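You operate a simulated robot arm through the tools that you are given. There is no shell and no other tool. Be economical: measure what you need, move in short steps, check, and stop when the job is done.

You run a simulated robot arm. Do the job below in one go: nothing can be reset, and whatever is moved stays where it is left.

Task
Fetch the grey cup and set it on the middle chute shelf. Put the blue tin on the top of the left motor table away on the far lower shelf. Fetch the green stick and stand it on top of the cracked block. Fetch the blue pad from the top of the left motor table and set it in the ol tray. Take the white sign from the shelf under the sample spout and leave it on the top of the left motor table. Take the bottle from the top of the green trolley and put it on the shelf beside the strainer box. Press the grey plunger two times. Put two of the plugs from the top of the right motor table on the back of the sample bench. Put the 1.0 mm white shim block from the top of the right motor table in the to dryer tray and the 0.8 mm white shim block on the front of the sample bench. Do these in any order. Set down upright: grey cup, green stick, white sign, bottle, white shim block.

Only the result counts: the job must be done as asked and must still hold three seconds after the hand-in. Knocking over, shifting, dropping, spilling or breaking anything else fails it.

Robot
A 6-joint arm with a two-finger gripper on a trunk, on a base that drives. Base frame: it is fixed to the floor where the robot stands at the start and does not move with it; the origin is under the middle of the robot, x ahead of it, y to its left, z up; the surface under the hand at the start is at about z = 0.8. Units: m, degrees, N and s.
Its first joint turns from -166.0 to 166.0 degrees. Places, roughly: back of the sample bench (90x24 cm) [-8.14, 3.2, 0.8]; blue pad (5x4x4 cm) [-4.3, 5.3, 0.8]; blue tin (6x6x5 cm) [-3.6, 5.5, 0.8]; bottle [-8.25, 2.25, 1]; cracked block (6x4x5 cm) [-6.5, 2.5, 1]; far lower shelf [-1.1, 2.2, 0.6]; front of the sample bench (40x12 cm) [-7.86, 2.76, 0.8]; green stick (2x2x8 cm) [-4, 5.5, 0.8]; grey cup (6x6x7 cm) [0.7, -0.1, 0.8]; grey plunger [-6.5, 0.9, 0.9]; middle chute shelf (15x12 cm) [-2.44, 3, 0.48]; plug (3x3x4 cm) [-6.7, 0.9, 0.8]; shelf beside the strainer box (23x19 cm) [-6.68, -0.12, 0.6]; to dryer tray (20x13 cm) [-8.04, 2.76, 0.8]; top of the left motor table [-3.9, 5.3, 0.8]; tray [-4.3, 8.1, 0.6]; white shim block [-6.75, 0.5, 0.75]; white sign [-5.5, 6.75, 0.75]. Payload 2.54 kg.
The TCP is the grasp point between the finger pads, 0.03 m short of the fingertips. In the tool frame z runs along the fingers and y along their closing line. Largest opening 0.116 m; the body of the gripper starts 0.095 m behind the TCP.
Orientation is that of the tool frame in the base frame, as a unit quaternion [x, y, z, w]. With the fingers straight down and closing along the base's y, the tool's x points along the base's -x, its y along +y and its z along -z.

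Tools
- The arm moves only by the tool servo_tool. Its argument "increments" is a list of rows, each a list of 2 entries, a list of its own where there are three numbers: the shift along the tool's x, y, z in mm, then the turn, a rotation vector about the tool's x, y, z in degrees. In form: [[[x, y, z], [wx, wy, wz]], ...]. A call has 1 to 12 rows; each row shifts and turns the commanded pose from where the row before left it, along the tool's axes as they then stand. "claw" is the gripper command, from -1 (fully open) to 1 (shut), values between in proportion, set as the call begins (left out, the last holds). Each row takes 0.2 s and may step no farther than 0.05 m and 8.6 degrees from the row before; otherwise, or with a gripper value out of range, the whole call is refused. Where a pose cannot be reached the arm comes as near as it can. A force on the tool above 40 N (or 10 N above the force at the start of the call, whichever is more), or a blocked arm, ends the call early, and 0.2 s more pass. The fingers move at their own pace (about 0.072 m/s each) and stop on an object; they squeeze with about 35 N. The grip force told is the motor's: it shows also when the fingers shut on nothing. Time passes only in rows, and 0.2 s behind the last, so rows that do not move let the fingers close. It gives the time, the measured TCP pose, the force on the tool (base axes), the opening and the grip force at its end, in the units of the frame above (readings bear some noise), with the torque about the TCP (base axes, N m) and any sound that the robot's microphone picked up.
- Cameras (640 x 400 px; columns grow to the right, rows downward): "scene" is now at [-0.0353, 0.1101, 1.4268]; the picture's right is [-0.44, -0.90, 0.00], its down [-0.37, 0.18, -0.91] and it looks along [0.82, -0.40, -0.41] (base axes); focal length 252 px, centre (320, 200). "wrist" rides on the gripper at [0.069, -0.015, -0.122] in the tool frame; the picture's right is [0.21, 0.98, 0.00], its down [-0.83, 0.18, -0.53] and it looks along [-0.52, 0.11, 0.85] (tool axes); focal length 251 px, centre (320, 200). There is no depth. A picture from a camera that has moved, and an enlarged one, comes with that camera's place and axes in the base frame and with its lens.
- capture(camera): a new picture of that camera. The clock stands still meanwhile.
- drive_base(legs): drives the robot by 1 to 6 legs, each [ahead, left, turn to the left] in m, m and degrees, along the robot's own axes; the way and the turn of a leg run together, so that a leg with both is an arc; at most 1.5 m and 180 degrees a leg. The arm and the cameras ride along, it lands a little off, and it stops where it bumps. It gives what a move gives.
- head_to(pan, tilt): turns the head with the scene camera to pan (to the left, within 120 degrees either way) and tilt (down, from -29 to 69), counted from straight ahead of the robot. It gives what a move gives.
- inspect(camera, box): a new picture of the part [left, top, right, bottom] of that camera's present view, enlarged. The clock stands still meanwhile.
- sign_off(): hands the job in; it is judged then, once.

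Work in short steps. Places have to be worked out from the pictures, the camera data and where the tool is seen: move nearer, look again, correct. Check each grasp and each placing, and mend what went wrong. You have 535 turns and 318 pictures in all, those below and enlarged ones among them. Open the gripper and draw the arm clear of the work before you hand the job in, unless the task says otherwise; then end with one line.

The tools are called after "Emit:" as name(argument=value, ...) on one line, values as JSON. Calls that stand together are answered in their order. servo_tool: Moves the arm, as the interface text tells. Its arguments: {"type":"object","properties":{"increments":{"type":"array","items":{"type":"array"}},"claw":{"type":"number"}},"required":["increments"]} The other tools are called the same way: drive_base (legs) drives the base; head_to (pan, tilt) turns the head that bears the scene camera; capture (camera) takes a picture; inspect (camera, box) takes an enlarged picture of a part of a camera's view; sign_off () hands the job in.

At the start:

```text
time_s: 0.0
eef_pos: [0.583, -0.3441, 1.0647]
tool_rot: [0.0, 1.0, 0.001, 0.0]
force: [-0.6, -0.1, -0.7]
moment: [-0.03, -0.02, 0.02]
width: 0.1163
gripper_force: 0.0
robot x, y, heading: [0.0006, 0.0021, -0.1]
head pan, tilt: [-25.9, 24.0]
```

scene: 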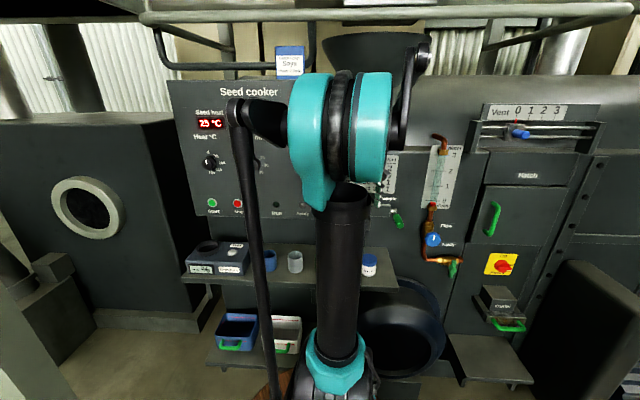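
wrist: 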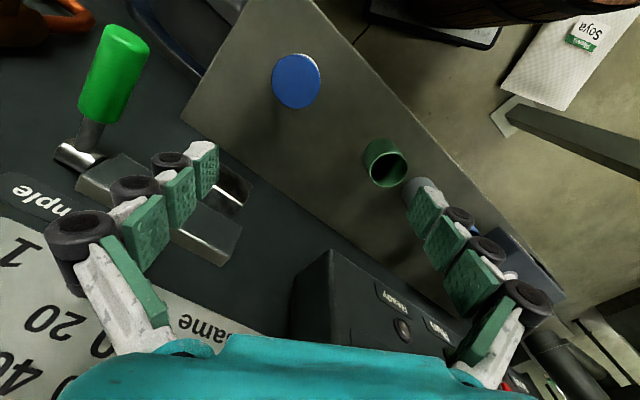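

I'll look closer at the shelf in front to find the grey cup.

Emit:
inspect(camera="scene", box=[170, 220, 430, 380])

Emit:
inspect(camera="wrist", box=[240, 20, 560, 340])

```text
2.46 times, centred on (300, 300) of scene
camera zoom: at [-0.0353, 0.1101, 1.4268], right [-0.44, -0.9, 0.0], down [-0.37, 0.18, -0.91], along [0.82, -0.4, -0.41], focal length 621 px, centre (369, -46)
```

zoom: 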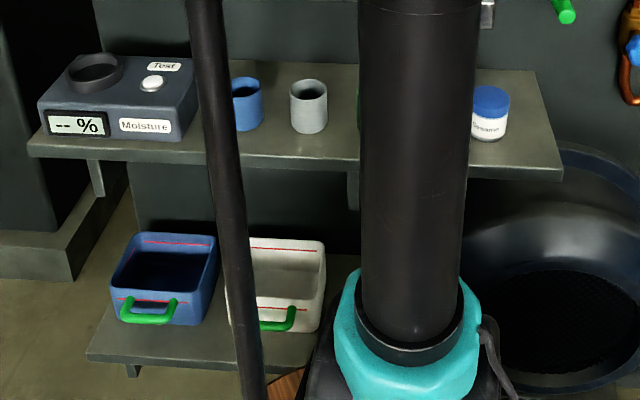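

```text
1.25 times, centred on (400, 180) of wrist
camera zoom: at [0.5146, -0.3598, 1.1859], right [-0.21, 0.98, 0.0], down [0.83, 0.18, 0.53], along [0.52, 0.11, -0.85], focal length 314 px, centre (220, 225)
```

zoom: 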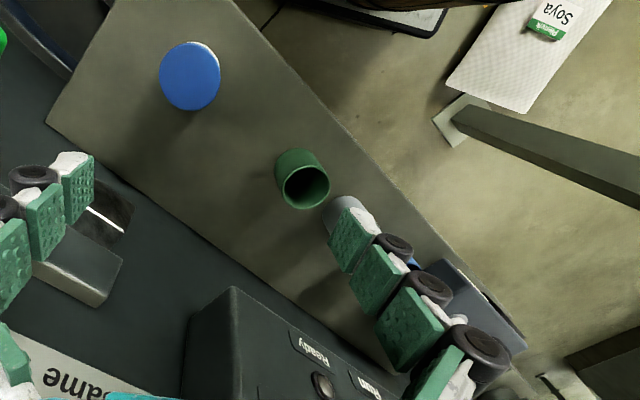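

The cups stand in a row (blue, grey, green); the grey one is near (0.69, -0.14). I'll move above it and turn so that the fingers close across the row.

Emit:
servo_tool(increments=[[[-20, 40, 0], [0, 0, 0]], [[-20, 40, 0], [0, 0, 0]], [[-20, 40, 0], [0, 0, 0]], [[-20, 40, 0], [0, 0, 0]], [[-20, 40, 0], [0, 0, 0]], [[0, 0, 0], [0, 0, -8.5]], [[0, 0, 0], [0, 0, -8.5]], [[0, 0, 0], [0, 0, -8.5]], [[0, 0, 0], [0, 0, -8.5]], [[0, 0, 0], [0, 0, -8.5]], [[0, 0, 0], [0, 0, -8.5]], [[0, 0, 0], [0, 0, -8.5]]], claw=-1)

Emit:
capture(camera="wrist")

Emit:
capture(camera="scene")

```text
time_s: 2.6
eef_pos: [0.6836, -0.1452, 1.0629]
tool_rot: [-0.497, 0.868, -0.001, 0.0]
force: [-0.1, 0.5, 0.4]
moment: [-0.03, 0.0, 0.03]
width: 0.1159
gripper_force: 0.0
robot x, y, heading: [0.0012, -0.0015, -0.3]
head pan, tilt: [-25.9, 24.0]
```

```text
313 pictures are left
camera wrist: at [0.6616, -0.212, 1.186], right [-0.95, 0.31, 0.0], down [0.26, 0.8, 0.53], along [0.16, 0.51, -0.85], focal length 251 px, centre (320, 200)
```

wrist: 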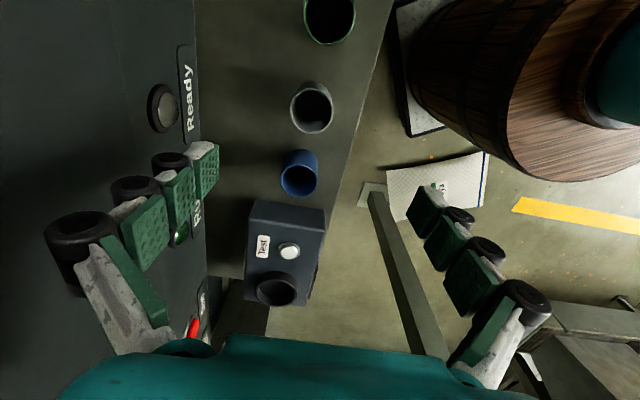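

```text
312 pictures are left
camera scene: at [-0.0353, 0.1101, 1.4268], right [-0.44, -0.9, 0.0], down [-0.37, 0.18, -0.91], along [0.82, -0.4, -0.41], focal length 252 px, centre (320, 200)
```

scene: 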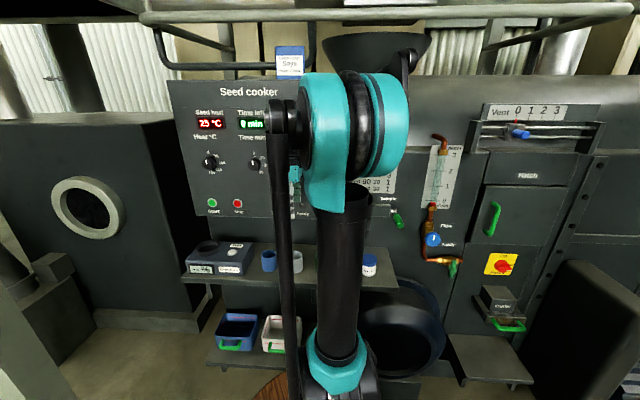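

The grey cup is at about (0.689, -0.149). I narrow the fingers a bit and go straight down round it, then look before closing.

Emit:
servo_tool(increments=[[[1, -6, 0], [0, 0, 0]], [[0, 0, 40], [0, 0, 0]], [[0, 0, 40], [0, 0, 0]], [[0, 0, 40], [0, 0, 0]], [[0, 0, 40], [0, 0, 0]]], claw=-0.6)

Emit:
capture(camera="wrist")

```text
time_s: 3.8
eef_pos: [0.6851, -0.1453, 0.9026]
tool_rot: [-0.497, 0.868, 0.0, 0.0]
force: [-0.2, -0.1, -0.2]
moment: [0.03, 0.02, 0.01]
width: 0.093
gripper_force: 0.0
robot x, y, heading: [-0.0, 0.0022, -0.1]
head pan, tilt: [-25.9, 24.0]
```

```text
311 pictures are left
camera wrist: at [0.664, -0.2141, 1.0256], right [-0.95, 0.31, 0.0], down [0.26, 0.8, 0.53], along [0.17, 0.51, -0.85], focal length 251 px, centre (320, 200)
```

wrist: 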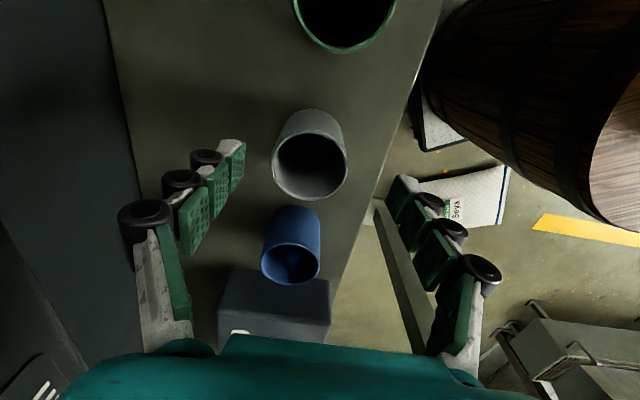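

The cup is centred within a few mm. I go down the rest and close.

Emit:
servo_tool(increments=[[[-2, -6, 20], [0, 0, 0]], [[0, 0, 40], [0, 0, 0]]])

Emit:
servo_tool(increments=[[[0, 0, 0], [0, 0, 0]], [[0, 0, 0], [0, 0, 0]], [[0, 0, 0], [0, 0, 0]], [[0, 0, 0], [0, 0, 0]]], claw=1)

Emit:
capture(camera="wrist")

```text
time_s: 4.4
eef_pos: [0.6909, -0.1477, 0.8431]
tool_rot: [-0.496, 0.868, 0.0, 0.001]
force: [0.6, 0.1, 0.2]
moment: [0.0, -0.07, 0.02]
width: 0.0924
gripper_force: 0.0
robot x, y, heading: [0.0006, -0.0001, -0.2]
head pan, tilt: [-25.9, 24.0]
```

```text
time_s: 5.4
eef_pos: [0.6934, -0.1478, 0.8429]
tool_rot: [-0.496, 0.868, 0.0, 0.001]
force: [0.1, -0.1, 0.2]
moment: [0.02, 0.0, 0.01]
width: 0.052
gripper_force: 34.9
robot x, y, heading: [0.0044, -0.0013, 0.0]
head pan, tilt: [-25.9, 24.0]
```

```text
310 pictures are left
camera wrist: at [0.6713, -0.216, 0.9652], right [-0.95, 0.31, 0.0], down [0.26, 0.8, 0.53], along [0.17, 0.51, -0.85], focal length 251 px, centre (320, 200)
```

wrist: 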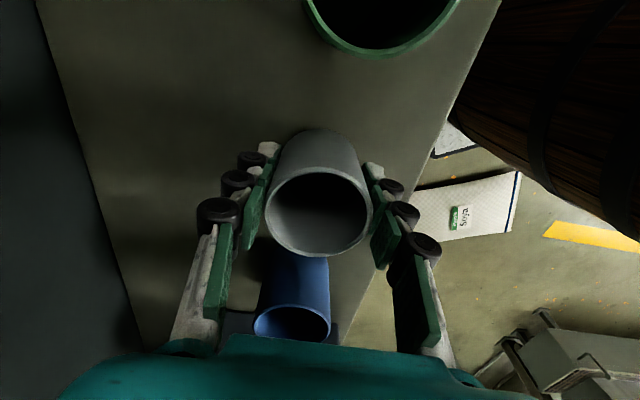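

The cup is held. I lift it straight up, then draw it back toward the robot.

Emit:
servo_tool(increments=[[[0, 0, -40], [0, 0, 0]], [[0, 0, -40], [0, 0, 0]], [[0, 0, -40], [0, 0, 0]], [[0, 0, -40], [0, 0, 0]], [[0, 0, -40], [0, 0, 0]], [[0, 30, 0], [0, 0, 0]], [[0, 40, 0], [0, 0, 0]], [[0, 40, 0], [0, 0, 0]], [[0, 40, 0], [0, 0, 0]]])

Emit:
head_to(pan=60, tilt=20)

Emit:
capture(camera="scene")

Emit:
head_to(pan=120, tilt=20)

Emit:
capture(camera="scene")

```text
time_s: 7.4
eef_pos: [0.5647, -0.0717, 1.0448]
tool_rot: [-0.496, 0.868, 0.001, 0.0]
force: [-0.5, 0.9, -0.3]
moment: [-0.01, 0.05, 0.0]
width: 0.0518
gripper_force: 35.3
robot x, y, heading: [0.0028, 0.0003, -0.3]
head pan, tilt: [-25.9, 24.0]
```

```text
time_s: 9.0
eef_pos: [0.5641, -0.0719, 1.0447]
tool_rot: [-0.496, 0.868, 0.0, -0.001]
force: [0.2, -1.3, 0.1]
moment: [0.0, -0.03, 0.0]
width: 0.0519
gripper_force: 34.7
robot x, y, heading: [-0.0014, -0.0001, -0.4]
head pan, tilt: [60.0, 20.0]
```

```text
309 pictures are left
camera scene: at [-0.0718, 0.2311, 1.4332], right [0.87, -0.5, 0.0], down [-0.17, -0.3, -0.94], along [0.47, 0.81, -0.34], focal length 252 px, centre (320, 200)
```

scene: 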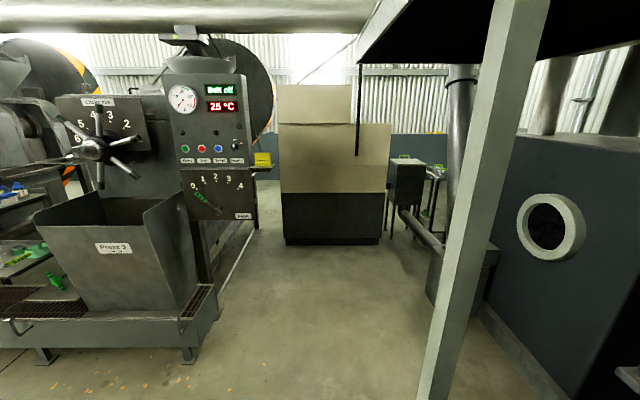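

```text
time_s: 10.3
eef_pos: [0.5628, -0.0723, 1.045]
tool_rot: [-0.497, 0.868, 0.0, 0.0]
force: [-0.6, -0.6, -1.0]
moment: [0.01, 0.0, -0.02]
width: 0.0521
gripper_force: 34.7
robot x, y, heading: [0.0016, -0.0021, 0.0]
head pan, tilt: [120.0, 20.0]
```

```text
308 pictures are left
camera scene: at [-0.1649, 0.2312, 1.4332], right [0.87, 0.5, 0.0], down [0.17, -0.3, -0.94], along [-0.47, 0.81, -0.34], focal length 252 px, centre (320, 200)
```

scene: 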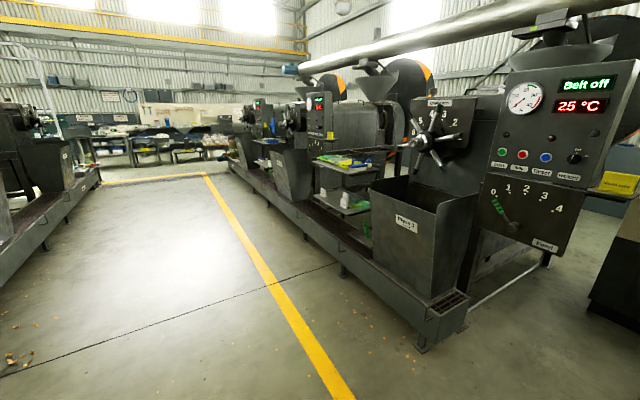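

The press row runs along about 150°; the chute shelf and far lower shelf lie on its aisle side. I turn to face the row and slide left along the aisle.

Emit:
drive_base(legs=[[0, 0, 60], [0, 1.4, 0], [0, 1.4, 0]])

Emit:
head_to(pan=-20, tilt=25)

Emit:
capture(camera="scene")

Emit:
head_to(pan=40, tilt=25)

Emit:
capture(camera="scene")

```text
time_s: 12.6
eef_pos: [0.4614, 0.3304, 1.0452]
tool_rot: [0.779, -0.626, 0.0, 0.0]
force: [0.1, 0.0, -0.6]
moment: [-0.01, 0.0, 0.0]
width: 0.0518
gripper_force: 34.8
robot x, y, heading: [0.0057, -0.002, 42.8]
head pan, tilt: [120.0, 20.0]
stopped in leg 1: the robot was blocked; the commanded pose is now the measured one
```

```text
time_s: 14.8
eef_pos: [0.4612, 0.3299, 1.0444]
tool_rot: [0.779, -0.626, 0.0, 0.001]
force: [0.2, -1.0, -0.4]
moment: [0.0, 0.01, 0.0]
width: 0.0518
gripper_force: 35.2
robot x, y, heading: [0.0008, -0.0008, 43.1]
head pan, tilt: [-20.0, 25.0]
```

```text
307 pictures are left
camera scene: at [-0.1037, 0.0646, 1.4251], right [0.39, -0.92, 0.0], down [-0.39, -0.16, -0.91], along [0.83, 0.35, -0.42], focal length 252 px, centre (320, 200)
```

scene: 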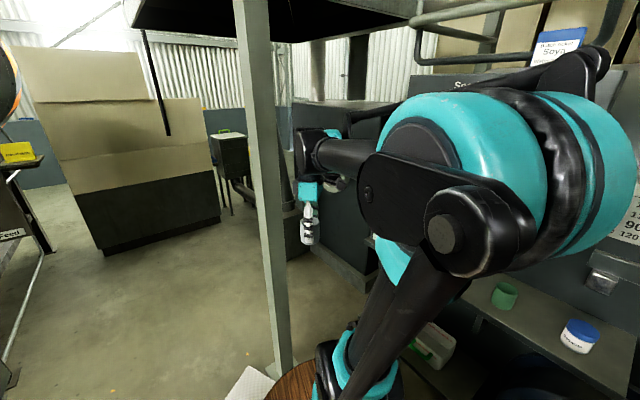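

```text
time_s: 16.1
eef_pos: [0.4621, 0.331, 1.0449]
tool_rot: [0.78, -0.626, 0.0, -0.001]
force: [0.4, -0.9, -0.7]
moment: [0.0, -0.01, 0.04]
width: 0.0521
gripper_force: 35.4
robot x, y, heading: [-0.0014, -0.0005, 43.2]
head pan, tilt: [40.0, 25.0]
```

```text
306 pictures are left
camera scene: at [-0.1771, 0.1201, 1.4251], right [0.99, -0.12, 0.0], down [-0.05, -0.42, -0.91], along [0.11, 0.9, -0.42], focal length 252 px, centre (320, 200)
```

scene: 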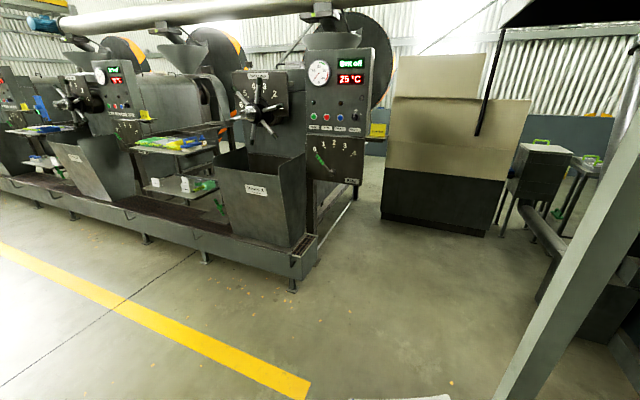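

Something blocked the turn; I look down around the base to see what.

Emit:
head_to(pan=5, tilt=62)

Emit:
capture(camera="scene")

Emit:
capture(camera="wrist")

```text
time_s: 17.1
eef_pos: [0.4616, 0.3297, 1.045]
tool_rot: [0.78, -0.626, 0.0, 0.0]
force: [-0.2, 0.3, -0.4]
moment: [0.01, -0.02, 0.01]
width: 0.052
gripper_force: 35.1
robot x, y, heading: [-0.001, 0.001, 42.8]
head pan, tilt: [5.0, 62.0]
```

```text
305 pictures are left
camera scene: at [-0.1454, 0.0765, 1.3728], right [0.74, -0.67, 0.0], down [-0.59, -0.66, -0.47], along [0.31, 0.35, -0.88], focal length 252 px, centre (320, 200)
```

scene: 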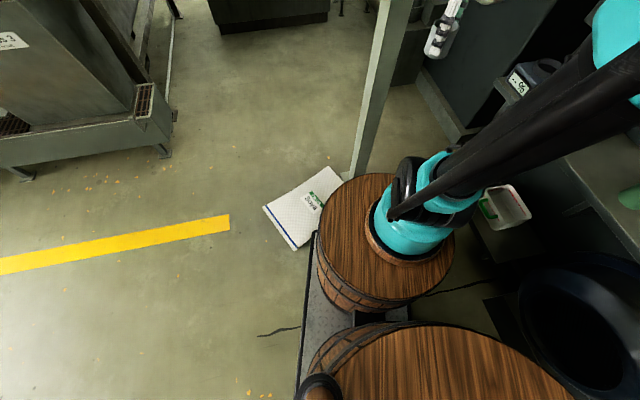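

```text
304 pictures are left
camera wrist: at [0.4922, 0.2656, 1.1669], right [-0.91, -0.42, 0.0], down [-0.35, 0.77, 0.53], along [-0.22, 0.48, -0.85], focal length 251 px, centre (320, 200)
```

wrist: 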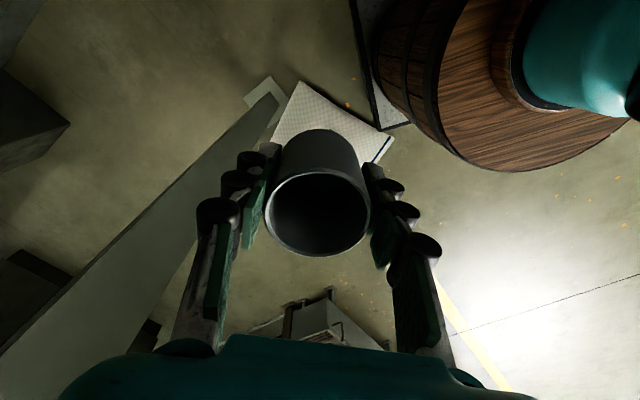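

The arm and the platform are right beside the post and the floor sack. I back off toward base -x (floor seen clear there), then turn.

Emit:
drive_base(legs=[[-0.4, 0.0, 0], [-0.25, 0.3, 0]])

Emit:
head_to(pan=10, tilt=45)

Emit:
capture(camera="scene")

Emit:
head_to(pan=110, tilt=35)

Emit:
capture(camera="scene")

```text
time_s: 18.9
eef_pos: [0.2985, 0.171, 1.0453]
tool_rot: [0.776, -0.631, 0.0, 0.001]
force: [0.5, -0.4, -0.1]
moment: [0.0, -0.01, 0.02]
width: 0.0518
gripper_force: 35.2
robot x, y, heading: [-0.1694, -0.1576, 42.3]
head pan, tilt: [5.0, 62.0]
stopped in leg 1: the robot was blocked; the commanded pose is now the measured one
```

```text
time_s: 19.7
eef_pos: [0.2967, 0.1708, 1.0453]
tool_rot: [0.776, -0.631, 0.0, 0.001]
force: [0.9, 0.3, -0.3]
moment: [-0.01, 0.01, 0.0]
width: 0.0519
gripper_force: 34.7
robot x, y, heading: [-0.1685, -0.1557, 42.2]
head pan, tilt: [10.0, 45.0]
```

```text
303 pictures are left
camera scene: at [-0.3065, -0.0595, 1.3945], right [0.79, -0.61, 0.0], down [-0.43, -0.56, -0.71], along [0.43, 0.56, -0.71], focal length 252 px, centre (320, 200)
```

scene: 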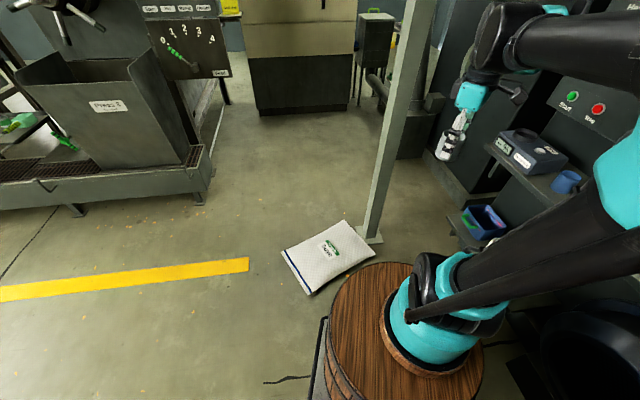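

```text
time_s: 21.4
eef_pos: [0.2976, 0.1703, 1.044]
tool_rot: [0.775, -0.632, 0.0, -0.001]
force: [0.3, 1.4, -0.4]
moment: [-0.01, -0.02, -0.01]
width: 0.0523
gripper_force: 35.4
robot x, y, heading: [-0.1719, -0.1571, 42.2]
head pan, tilt: [110.0, 35.0]
```

```text
302 pictures are left
camera scene: at [-0.4342, -0.0828, 1.4094], right [0.47, 0.88, 0.0], down [0.51, -0.27, -0.82], along [-0.72, 0.38, -0.57], focal length 252 px, centre (320, 200)
```

scene: 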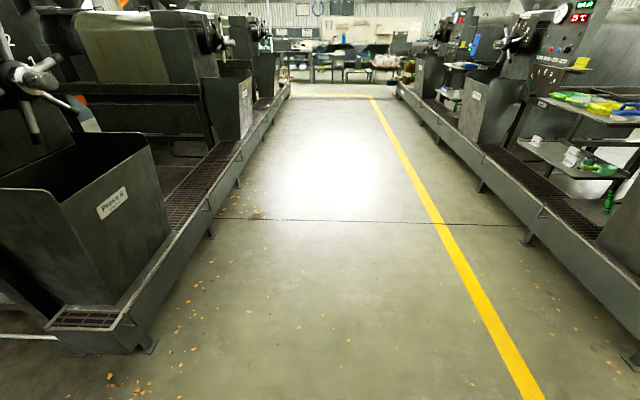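

Still blocked going backwards; I look further back on both sides.

Emit:
head_to(pan=120, tilt=60)

Emit:
capture(camera="scene")

Emit:
head_to(pan=-120, tilt=50)

Emit:
capture(camera="scene")

```text
time_s: 22.3
eef_pos: [0.298, 0.1715, 1.0456]
tool_rot: [0.775, -0.632, 0.0, 0.001]
force: [0.0, -0.5, -1.5]
moment: [0.03, 0.02, 0.02]
width: 0.0521
gripper_force: 34.8
robot x, y, heading: [-0.1692, -0.1513, 42.2]
head pan, tilt: [120.0, 60.0]
```

```text
301 pictures are left
camera scene: at [-0.4198, -0.1035, 1.3751], right [0.3, 0.95, 0.0], down [0.82, -0.26, -0.5], along [-0.48, 0.15, -0.87], focal length 252 px, centre (320, 200)
```

scene: 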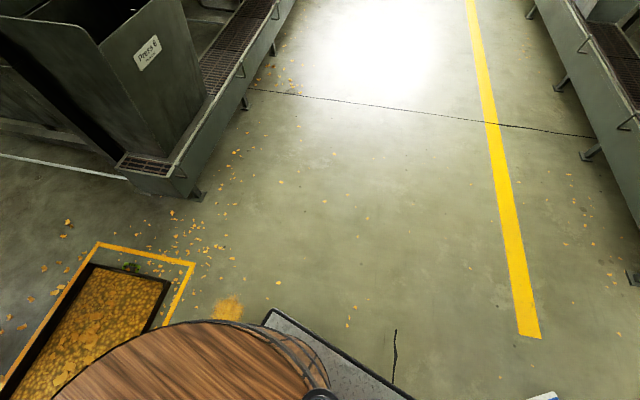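

```text
time_s: 25.7
eef_pos: [0.2981, 0.1704, 1.0449]
tool_rot: [0.775, -0.631, 0.0, 0.0]
force: [0.2, -0.3, 0.3]
moment: [-0.01, 0.01, -0.01]
width: 0.0518
gripper_force: 35.1
robot x, y, heading: [-0.1686, -0.1549, 42.3]
head pan, tilt: [-120.0, 50.0]
```

```text
300 pictures are left
camera scene: at [-0.3398, -0.199, 1.3876], right [-0.98, -0.21, 0.0], down [-0.16, 0.75, -0.64], along [0.14, -0.63, -0.77], focal length 252 px, centre (320, 200)
```

scene: 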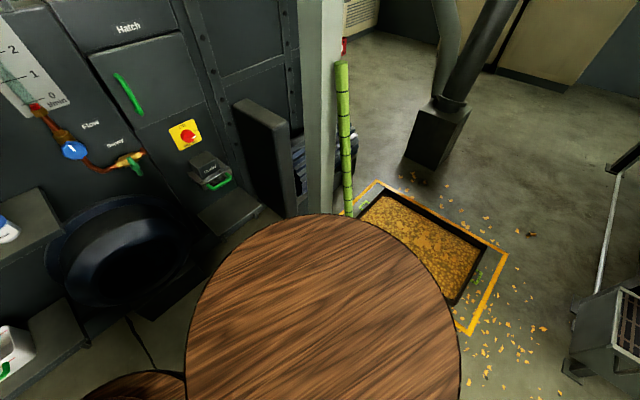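

Behind are a seed pit and a post; left is clear. I slide left out into the aisle, then turn to face the press row.

Emit:
drive_base(legs=[[0, 0.9, 0], [0, 0, 18]])

Emit:
head_to(pan=30, tilt=30)

Emit:
capture(camera="scene")

```text
time_s: 31.5
eef_pos: [-0.4484, 0.9727, 1.045]
tool_rot: [0.869, -0.494, 0.0, 0.001]
force: [0.2, -1.3, -1.2]
moment: [0.03, 0.02, 0.01]
width: 0.052
gripper_force: 35.3
robot x, y, heading: [-0.7855, 0.5128, 61.3]
head pan, tilt: [-120.0, 50.0]
```

```text
time_s: 33.9
eef_pos: [-0.4483, 0.9741, 1.045]
tool_rot: [0.869, -0.495, 0.0, 0.0]
force: [0.5, -0.5, 0.4]
moment: [0.01, -0.02, 0.01]
width: 0.0521
gripper_force: 34.7
robot x, y, heading: [-0.7812, 0.516, 61.1]
head pan, tilt: [30.0, 30.0]
```

```text
299 pictures are left
camera scene: at [-0.9726, 0.5716, 1.4172], right [1.0, 0.02, 0.0], down [0.01, -0.5, -0.87], along [-0.02, 0.87, -0.5], focal length 252 px, centre (320, 200)
```

scene: 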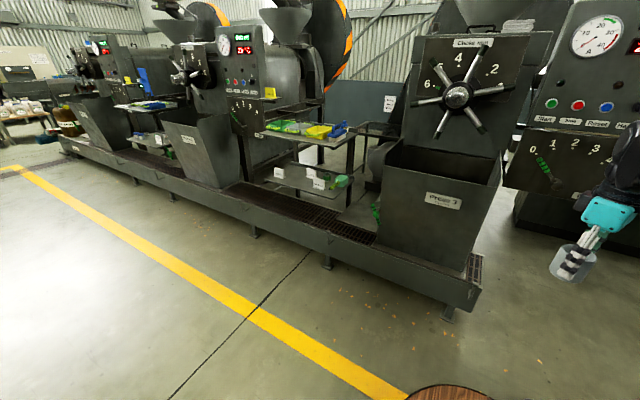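

The chute shelf should project around pixel (183,160); I zoom in there and on the stand.

Emit:
inspect(camera="scene", box=[100, 60, 380, 235])

```text
2.29 times, centred on (240, 148) of scene
camera zoom: at [-0.9726, 0.5716, 1.4172], right [1.0, 0.02, 0.0], down [0.01, -0.5, -0.87], along [-0.02, 0.87, -0.5], focal length 577 px, centre (503, 320)
```

zoom: 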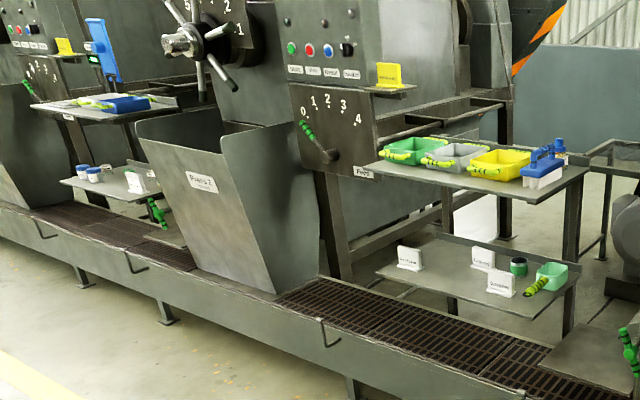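

The middle chute shelf is the small plate left of Press 2, near (-2.46, 2.95). I slide left along the aisle till I face it.

Emit:
drive_base(legs=[[0, 1.3, 0], [0, 1.3, 0], [0.3, 0, 0]])

Emit:
head_to(pan=5, tilt=35)

Emit:
capture(camera="scene")

```text
time_s: 48.1
eef_pos: [-2.5006, 2.5158, 1.0444]
tool_rot: [0.857, -0.515, 0.0, 0.0]
force: [0.1, 0.4, -1.4]
moment: [0.03, -0.02, -0.05]
width: 0.0521
gripper_force: 35.0
robot x, y, heading: [-2.8598, 2.0733, 58.8]
head pan, tilt: [30.0, 30.0]
```

```text
time_s: 49.0
eef_pos: [-2.5008, 2.5146, 1.0454]
tool_rot: [0.858, -0.514, 0.0, 0.0]
force: [0.4, 0.3, 0.0]
moment: [0.02, 0.01, -0.01]
width: 0.0519
gripper_force: 35.3
robot x, y, heading: [-2.8521, 2.0743, 58.6]
head pan, tilt: [5.0, 35.0]
```

```text
297 pictures are left
camera scene: at [-3.0058, 2.1275, 1.4094], right [0.9, -0.44, 0.0], down [-0.25, -0.51, -0.82], along [0.36, 0.73, -0.57], focal length 252 px, centre (320, 200)
```

scene: 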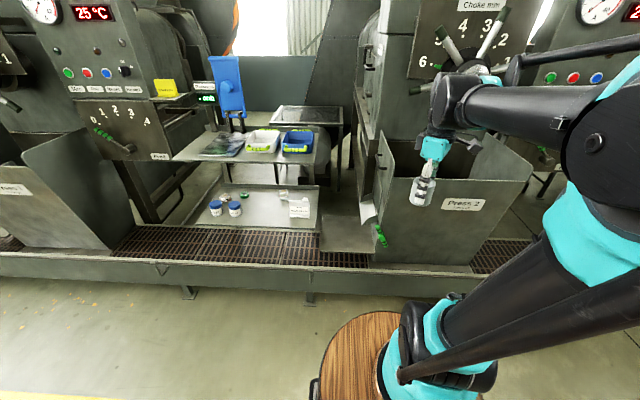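

The chute shelf plate is visible at about (348,235). I zoom in on it.

Emit:
inspect(camera="scene", box=[280, 160, 440, 260])

```text
4.00 times, centred on (360, 210) of scene
camera zoom: at [-3.0058, 2.1275, 1.4094], right [0.9, -0.44, 0.0], down [-0.25, -0.51, -0.82], along [0.36, 0.73, -0.57], focal length 1010 px, centre (160, 160)
```

zoom: 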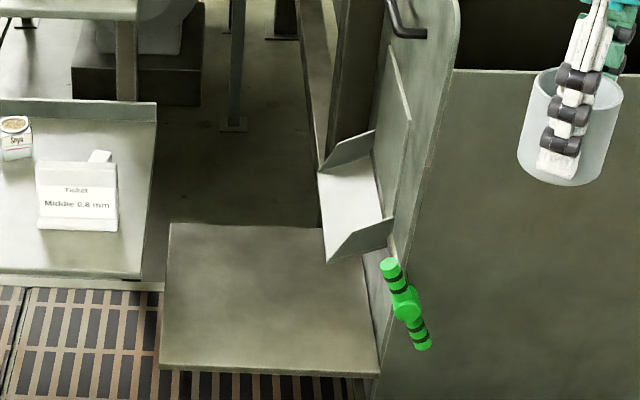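

I bring the arm left, clear of the hopper, then advance the base a bit.

Emit:
servo_tool(increments=[[[-33, 30, 0], [0, 0, 0]], [[-33, 30, 0], [0, 0, 0]], [[-33, 30, 0], [0, 0, 0]], [[-33, 30, 0], [0, 0, 0]], [[-33, 30, 0], [0, 0, 0]], [[-33, 30, 0], [0, 0, 0]]])

Emit:
drive_base(legs=[[0.25, 0.05, 0]])

Emit:
capture(camera="scene")

Emit:
capture(camera="wrist")

```text
time_s: 50.4
eef_pos: [-2.7511, 2.6063, 1.0453]
tool_rot: [0.857, -0.515, 0.001, 0.001]
force: [0.1, -0.4, -0.3]
moment: [0.05, 0.0, 0.01]
width: 0.052
gripper_force: 35.0
robot x, y, heading: [-2.8554, 2.07, 58.7]
head pan, tilt: [5.0, 35.0]
```

```text
time_s: 52.2
eef_pos: [-2.667, 2.8373, 1.0457]
tool_rot: [0.857, -0.515, 0.0, 0.0]
force: [0.1, 0.3, -0.6]
moment: [0.04, -0.04, -0.01]
width: 0.0518
gripper_force: 35.0
robot x, y, heading: [-2.7729, 2.3037, 58.3]
head pan, tilt: [5.0, 35.0]
```

```text
295 pictures are left
camera scene: at [-2.9227, 2.3585, 1.4094], right [0.9, -0.44, 0.0], down [-0.25, -0.51, -0.82], along [0.36, 0.73, -0.57], focal length 252 px, centre (320, 200)
```

scene: 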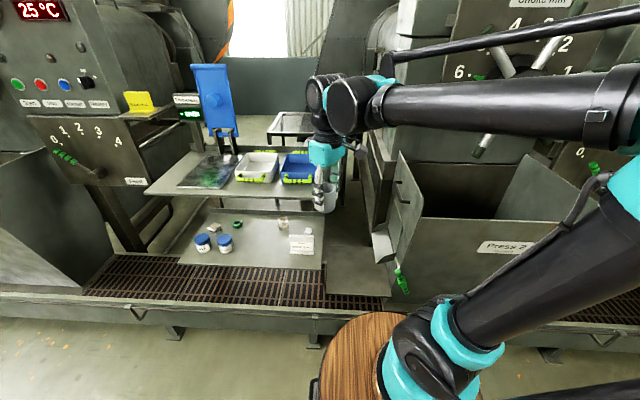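

```text
294 pictures are left
camera wrist: at [-2.6206, 2.7822, 1.1678], right [-0.76, -0.65, 0.0], down [-0.55, 0.64, 0.53], along [-0.35, 0.41, -0.85], focal length 251 px, centre (320, 200)
```

wrist: 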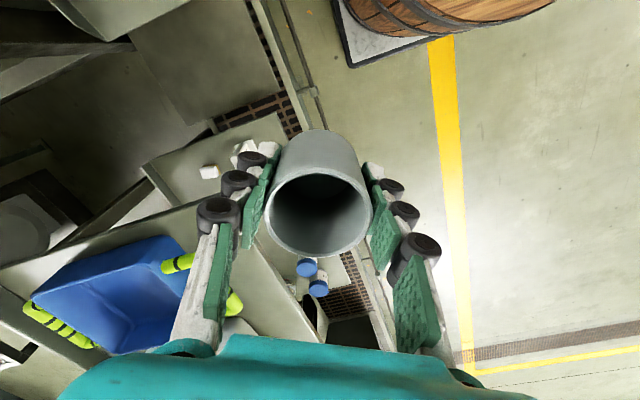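

I zoom on the chute in both views to triangulate the spout lip height.

Emit:
inspect(camera="scene", box=[320, 200, 440, 310])

Emit:
inspect(camera="wrist", box=[60, 0, 320, 160])

```text
3.64 times, centred on (380, 255) of scene
camera zoom: at [-2.9227, 2.3585, 1.4094], right [0.9, -0.44, 0.0], down [-0.25, -0.51, -0.82], along [0.36, 0.73, -0.57], focal length 918 px, centre (102, 0)
```

zoom: 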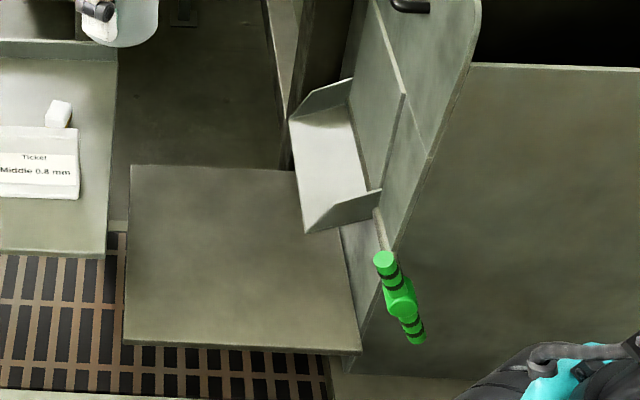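

```text
2.46 times, centred on (190, 80) of wrist
camera zoom: at [-2.6206, 2.7822, 1.1678], right [-0.76, -0.65, 0.0], down [-0.55, 0.64, 0.53], along [-0.35, 0.41, -0.85], focal length 619 px, centre (640, 495)
```

zoom: 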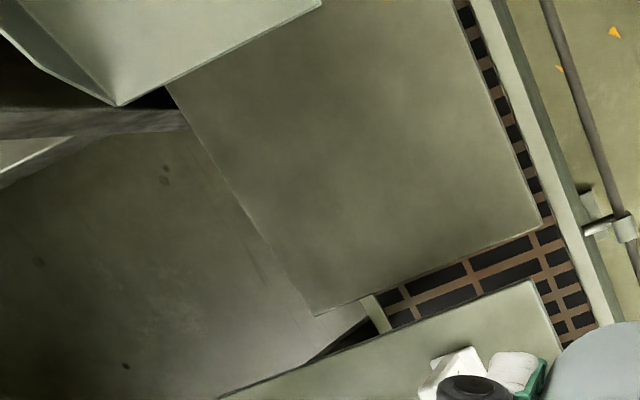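

The lip overhangs only the right 6 cm of the plate at z≈0.555, so I aim for (-2.466, 2.973), free of it. I move above that point and turn the tool 30°.

Emit:
servo_tool(increments=[[[-5, -48, 0], [0, 0, 0]], [[-5, -48, 0], [0, 0, 0]], [[-5, -48, 0], [0, 0, 0]], [[-5, -48, 0], [0, 0, 0]], [[-5, -48, 0], [0, 0, 0]], [[0, 0, 0], [0, 0, 7.5]], [[0, 0, 0], [0, 0, 7.5]], [[0, 0, 0], [0, 0, 7.5]], [[0, 0, 0], [0, 0, 7.5]]])

Emit:
capture(camera="scene")

Emit:
capture(camera="wrist")

```text
time_s: 54.2
eef_pos: [-2.4675, 2.9711, 1.0444]
tool_rot: [-0.695, 0.719, 0.0, 0.0]
force: [0.3, 0.1, 0.0]
moment: [-0.01, 0.01, 0.0]
width: 0.052
gripper_force: 34.9
robot x, y, heading: [-2.7688, 2.303, 58.7]
head pan, tilt: [5.0, 35.0]
```

```text
291 pictures are left
camera scene: at [-2.9226, 2.3585, 1.4094], right [0.9, -0.44, 0.0], down [-0.25, -0.51, -0.82], along [0.36, 0.73, -0.57], focal length 252 px, centre (320, 200)
```

scene: 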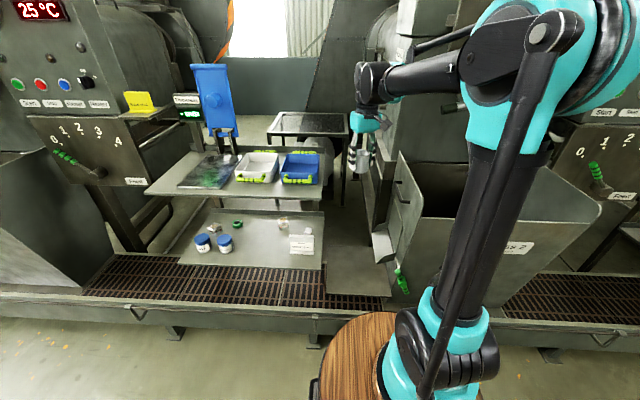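

```text
290 pictures are left
camera wrist: at [-2.4538, 2.9017, 1.167], right [-0.98, -0.18, 0.0], down [-0.15, 0.83, 0.53], along [-0.1, 0.53, -0.85], focal length 251 px, centre (320, 200)
```

wrist: 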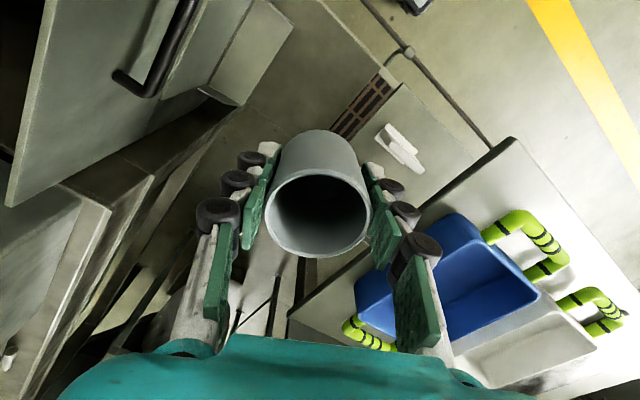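

Clear so far. I lower in stages, first by 0.24 m, and look.

Emit:
servo_tool(increments=[[[0, 0, 40], [0, 0, 0]], [[0, 0, 40], [0, 0, 0]], [[0, 0, 40], [0, 0, 0]], [[0, 0, 40], [0, 0, 0]], [[0, 0, 40], [0, 0, 0]], [[0, 0, 40], [0, 0, 0]], [[0, 0, 40], [0, 0, 0]]])

Emit:
capture(camera="scene")

Emit:
capture(camera="wrist")

```text
time_s: 55.8
eef_pos: [-2.465, 2.9691, 0.7645]
tool_rot: [-0.696, 0.718, 0.0, 0.001]
force: [0.2, -1.4, -0.1]
moment: [0.04, -0.02, -0.02]
width: 0.052
gripper_force: 34.9
robot x, y, heading: [-2.7737, 2.3028, 58.7]
head pan, tilt: [5.0, 35.0]
```

```text
289 pictures are left
camera scene: at [-2.9227, 2.3584, 1.4094], right [0.9, -0.44, 0.0], down [-0.25, -0.51, -0.82], along [0.36, 0.73, -0.57], focal length 252 px, centre (320, 200)
```

scene: 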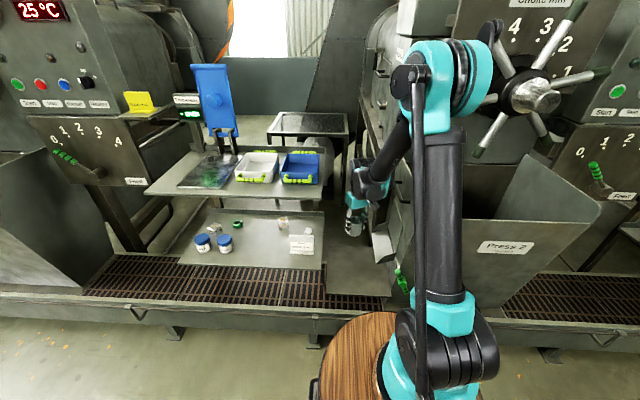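

```text
288 pictures are left
camera wrist: at [-2.4521, 2.8988, 0.8869], right [-0.98, -0.18, 0.0], down [-0.15, 0.83, 0.53], along [-0.1, 0.52, -0.85], focal length 251 px, centre (320, 200)
```

wrist: 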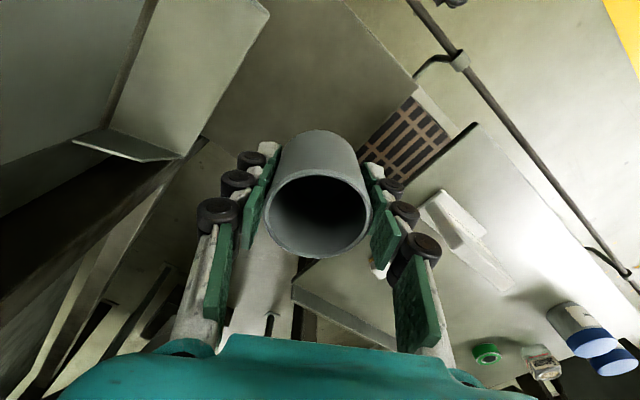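

Clearances to the lower shelf (left) and the spout (right) look adequate. I continue down to just above the plate.

Emit:
servo_tool(increments=[[[0, 0, 40], [0, 0, 0]], [[0, 0, 40], [0, 0, 0]], [[0, 0, 40], [0, 0, 0]], [[0, 0, 40], [0, 0, 0]], [[0, 0, 30], [0, 0, 0]]])

Emit:
inspect(camera="scene", box=[290, 170, 450, 310])

Emit:
capture(camera="wrist")

```text
time_s: 57.0
eef_pos: [-2.4632, 2.9774, 0.5821]
tool_rot: [-0.695, 0.719, 0.0, -0.001]
force: [-0.2, -1.2, 0.9]
moment: [0.01, -0.01, 0.01]
width: 0.0519
gripper_force: 35.5
out of reach, approached as far as the arm can: row 5
robot x, y, heading: [-2.773, 2.3046, 58.6]
head pan, tilt: [5.0, 35.0]
```

```text
2.86 times, centred on (370, 240) of scene
camera zoom: at [-2.9227, 2.3585, 1.4094], right [0.9, -0.44, 0.0], down [-0.25, -0.51, -0.82], along [0.36, 0.73, -0.57], focal length 721 px, centre (177, 86)
```

zoom: 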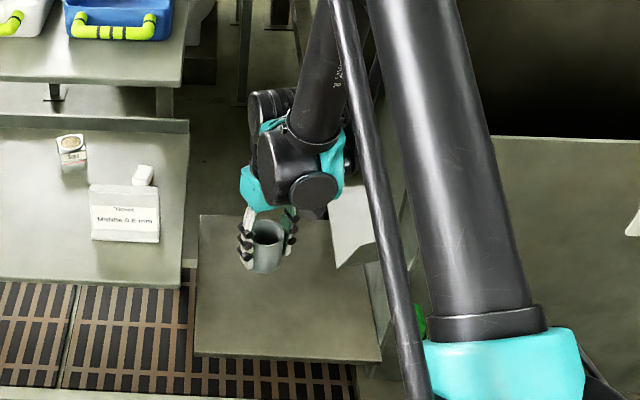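

```text
286 pictures are left
camera wrist: at [-2.4508, 2.9085, 0.7046], right [-0.98, -0.18, 0.0], down [-0.15, 0.83, 0.53], along [-0.1, 0.52, -0.85], focal length 251 px, centre (320, 200)
```

wrist: 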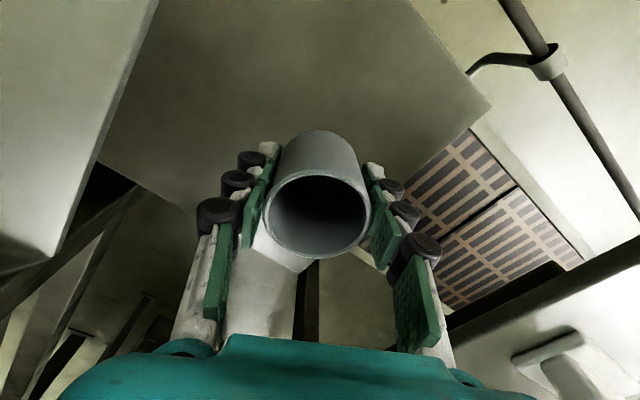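

The pose is out of reach this low and close; I raise a little, back the base off 0.2 m, and reach out farther.

Emit:
servo_tool(increments=[[[0, 0, -40], [0, 0, 0]], [[0, 0, -40], [0, 0, 0]], [[0, 0, -40], [0, 0, 0]]])

Emit:
drive_base(legs=[[-0.2, 0, 0]])

```text
time_s: 57.8
eef_pos: [-2.4635, 2.9786, 0.7023]
tool_rot: [-0.696, 0.719, 0.0, 0.001]
force: [-0.4, 0.5, -1.1]
moment: [0.0, 0.06, 0.02]
width: 0.0518
gripper_force: 35.0
robot x, y, heading: [-2.7715, 2.3047, 58.5]
head pan, tilt: [5.0, 35.0]
```

```text
time_s: 59.4
eef_pos: [-2.5729, 2.8025, 0.7015]
tool_rot: [-0.697, 0.717, 0.0, -0.001]
force: [-0.4, 0.2, -0.2]
moment: [0.01, 0.0, 0.02]
width: 0.052
gripper_force: 35.5
robot x, y, heading: [-2.8795, 2.1312, 58.9]
head pan, tilt: [5.0, 35.0]
```

Now I reach forward again over the plate and go down.

Emit:
servo_tool(increments=[[[-35, -20, 0], [0, 0, 0]], [[-35, -20, 0], [0, 0, 0]], [[-35, -20, 0], [0, 0, 0]], [[-35, -20, 0], [0, 0, 0]], [[-34, -21, 0], [0, 0, 0]], [[0, 0, 40], [0, 0, 0]], [[0, 0, 40], [0, 0, 0]], [[0, 0, 40], [0, 0, 0]], [[0, 0, 20], [0, 0, 0]]])

Emit:
inspect(camera="scene", box=[300, 150, 460, 250])

```text
time_s: 61.4
eef_pos: [-2.4665, 2.9753, 0.5607]
tool_rot: [-0.696, 0.718, 0.0, 0.0]
force: [0.4, -0.5, -0.9]
moment: [0.0, 0.02, 0.0]
width: 0.0519
gripper_force: 35.3
robot x, y, heading: [-2.8827, 2.1244, 58.7]
head pan, tilt: [5.0, 35.0]
```

```text
4.00 times, centred on (380, 200) of scene
camera zoom: at [-3.0297, 2.1822, 1.4094], right [0.9, -0.44, 0.0], down [-0.25, -0.51, -0.82], along [0.36, 0.73, -0.57], focal length 1010 px, centre (80, 200)
```

zoom: 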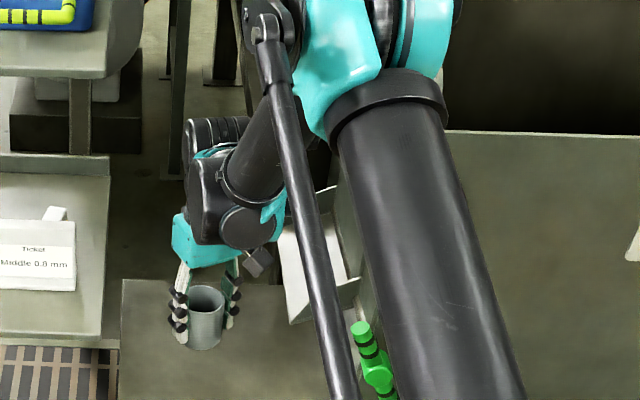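

Reachable now. I go down in small steps until contact.

Emit:
servo_tool(increments=[[[0, 0, 8], [0, 0, 0]], [[0, 0, 8], [0, 0, 0]], [[0, 0, 6], [0, 0, 0]], [[0, 0, 5], [0, 0, 0]], [[0, 0, 4], [0, 0, 0]]])

Emit:
inspect(camera="scene", box=[300, 190, 400, 260])

```text
time_s: 62.6
eef_pos: [-2.467, 2.9737, 0.5307]
tool_rot: [-0.697, 0.717, 0.001, 0.0]
force: [0.2, -0.5, -0.7]
moment: [-0.01, -0.02, 0.02]
width: 0.0517
gripper_force: 35.0
robot x, y, heading: [-2.8775, 2.1247, 58.8]
head pan, tilt: [5.0, 35.0]
```

```text
5.71 times, centred on (350, 225) of scene
camera zoom: at [-3.0297, 2.1822, 1.4094], right [0.9, -0.44, 0.0], down [-0.25, -0.51, -0.82], along [0.36, 0.73, -0.57], focal length 1443 px, centre (149, 57)
```

zoom: 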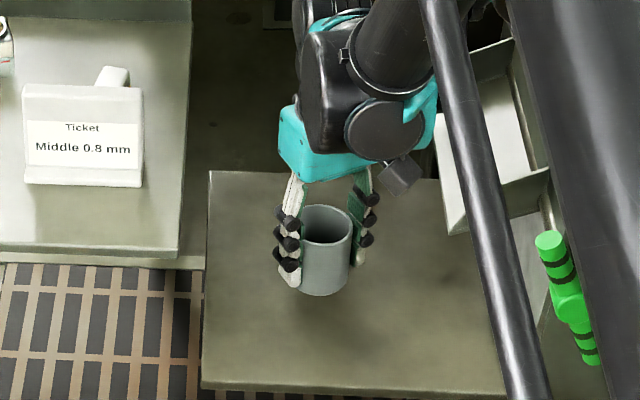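

Still a shadow gap; further down in fine steps.

Emit:
servo_tool(increments=[[[0, 0, 4], [0, 0, 0]], [[0, 0, 3], [0, 0, 0]], [[0, 0, 3], [0, 0, 0]], [[0, 0, 3], [0, 0, 0]], [[0, 0, 3], [0, 0, 0]], [[0, 0, 3], [0, 0, 0]]])

Emit:
inspect(camera="scene", box=[300, 190, 400, 260])

```text
time_s: 64.0
eef_pos: [-2.4661, 2.9753, 0.5119]
tool_rot: [-0.696, 0.718, 0.0, 0.0]
force: [1.1, 0.5, 15.3]
moment: [0.1, -0.05, -0.04]
width: 0.0519
gripper_force: 35.1
robot x, y, heading: [-2.8759, 2.1263, 58.5]
head pan, tilt: [5.0, 35.0]
```

```text
5.71 times, centred on (350, 225) of scene
camera zoom: at [-3.0299, 2.1816, 1.4094], right [0.9, -0.44, 0.0], down [-0.25, -0.51, -0.82], along [0.36, 0.74, -0.57], focal length 1443 px, centre (149, 57)
```

zoom: 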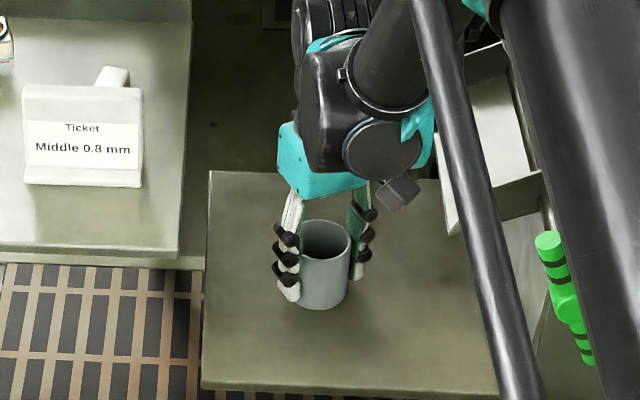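

Contact (15 N). I ease up 1 mm and open the fingers moderately, then rise.

Emit:
servo_tool(increments=[[[0, 0, -1], [0, 0, 0]], [[0, 0, 0], [0, 0, 0]], [[0, 0, 0], [0, 0, 0]]], claw=-0.4)

Emit:
servo_tool(increments=[[[0, 0, -30], [0, 0, 0]], [[0, 0, -40], [0, 0, 0]], [[0, 0, -40], [0, 0, 0]], [[0, 0, -40], [0, 0, 0]], [[0, 0, -40], [0, 0, 0]], [[0, 0, -40], [0, 0, 0]], [[0, 0, -40], [0, 0, 0]], [[0, 0, -40], [0, 0, 0]], [[0, 0, -40], [0, 0, 0]], [[0, 0, -40], [0, 0, 0]], [[0, 0, -40], [0, 0, 0]], [[0, 0, -40], [0, 0, 0]]])

Emit:
inspect(camera="scene", box=[280, 150, 440, 260])

```text
time_s: 64.8
eef_pos: [-2.4674, 2.9743, 0.5119]
tool_rot: [-0.696, 0.718, 0.0, -0.001]
force: [0.2, -0.4, -0.3]
moment: [-0.01, 0.0, 0.0]
width: 0.0814
gripper_force: 0.1
robot x, y, heading: [-2.8788, 2.1302, 58.6]
head pan, tilt: [5.0, 35.0]
```

```text
time_s: 67.4
eef_pos: [-2.4672, 2.9738, 0.9848]
tool_rot: [-0.696, 0.718, 0.0, 0.0]
force: [-0.1, 0.2, 0.2]
moment: [-0.02, 0.03, 0.0]
width: 0.0812
gripper_force: 0.0
robot x, y, heading: [-2.8767, 2.1308, 58.8]
head pan, tilt: [5.0, 35.0]
```

```text
3.64 times, centred on (360, 205) of scene
camera zoom: at [-3.0297, 2.1823, 1.4094], right [0.9, -0.44, 0.0], down [-0.25, -0.51, -0.82], along [0.36, 0.73, -0.57], focal length 918 px, centre (174, 182)
```

zoom: 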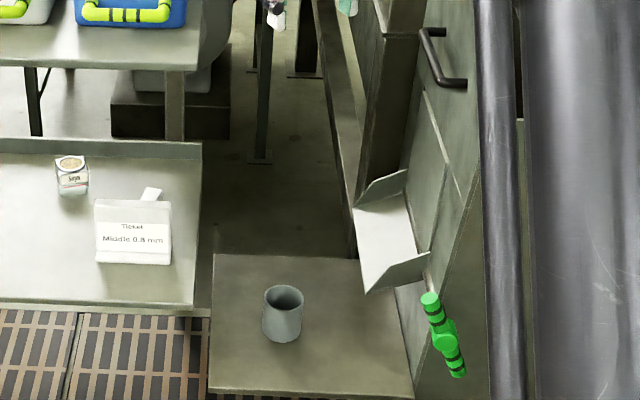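

The cup stands on the chute shelf. Next: the left motor table beyond the end of the row. I draw the arm in and drive left along the aisle.

Emit:
servo_tool(increments=[[[40, 18, -10], [0, 0, 0]], [[40, 18, -10], [0, 0, 0]], [[40, 18, -10], [0, 0, 0]], [[40, 18, -10], [0, 0, 0]], [[40, 18, -10], [0, 0, 0]], [[40, 18, -10], [0, 0, 0]], [[40, 18, -10], [0, 0, 0]], [[40, 18, -10], [0, 0, 0]], [[40, 18, -10], [0, 0, 0]]])

Emit:
drive_base(legs=[[-0.3, 0, 0], [0, 1.3, 0]])

Emit:
head_to(pan=60, tilt=20)

Emit:
capture(camera="scene")

```text
time_s: 69.4
eef_pos: [-2.6361, 2.6176, 1.0744]
tool_rot: [-0.697, 0.717, 0.0, 0.001]
force: [-0.6, 1.6, 0.4]
moment: [-0.06, 0.01, 0.02]
width: 0.0811
gripper_force: 0.1
robot x, y, heading: [-2.8798, 2.1271, 58.7]
head pan, tilt: [5.0, 35.0]
```

```text
time_s: 77.4
eef_pos: [-3.8842, 3.0151, 1.0731]
tool_rot: [-0.699, 0.716, -0.001, 0.0]
force: [-0.6, -0.1, 0.0]
moment: [-0.02, 0.02, -0.03]
width: 0.0812
gripper_force: 0.0
robot x, y, heading: [-4.1241, 2.5207, 59.1]
head pan, tilt: [5.0, 35.0]
```

```text
time_s: 78.7
eef_pos: [-3.8842, 3.0162, 1.0739]
tool_rot: [-0.698, 0.716, 0.0, 0.0]
force: [-1.2, 0.1, 0.5]
moment: [-0.03, 0.0, 0.0]
width: 0.0812
gripper_force: 0.2
robot x, y, heading: [-4.1259, 2.5241, 59.2]
head pan, tilt: [60.0, 20.0]
```

```text
281 pictures are left
camera scene: at [-4.3597, 2.5803, 1.4332], right [0.87, 0.49, 0.0], down [0.17, -0.3, -0.94], along [-0.46, 0.82, -0.34], focal length 252 px, centre (320, 200)
```

scene: 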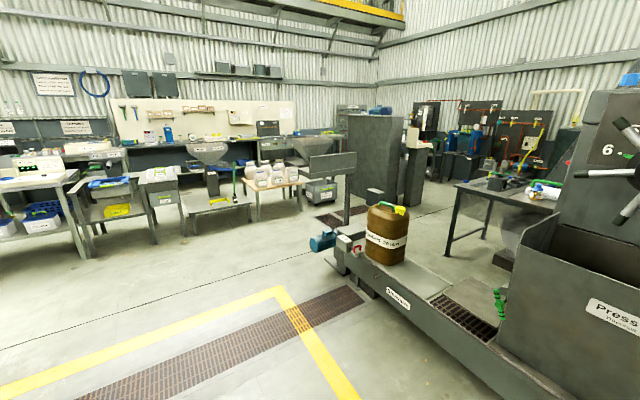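

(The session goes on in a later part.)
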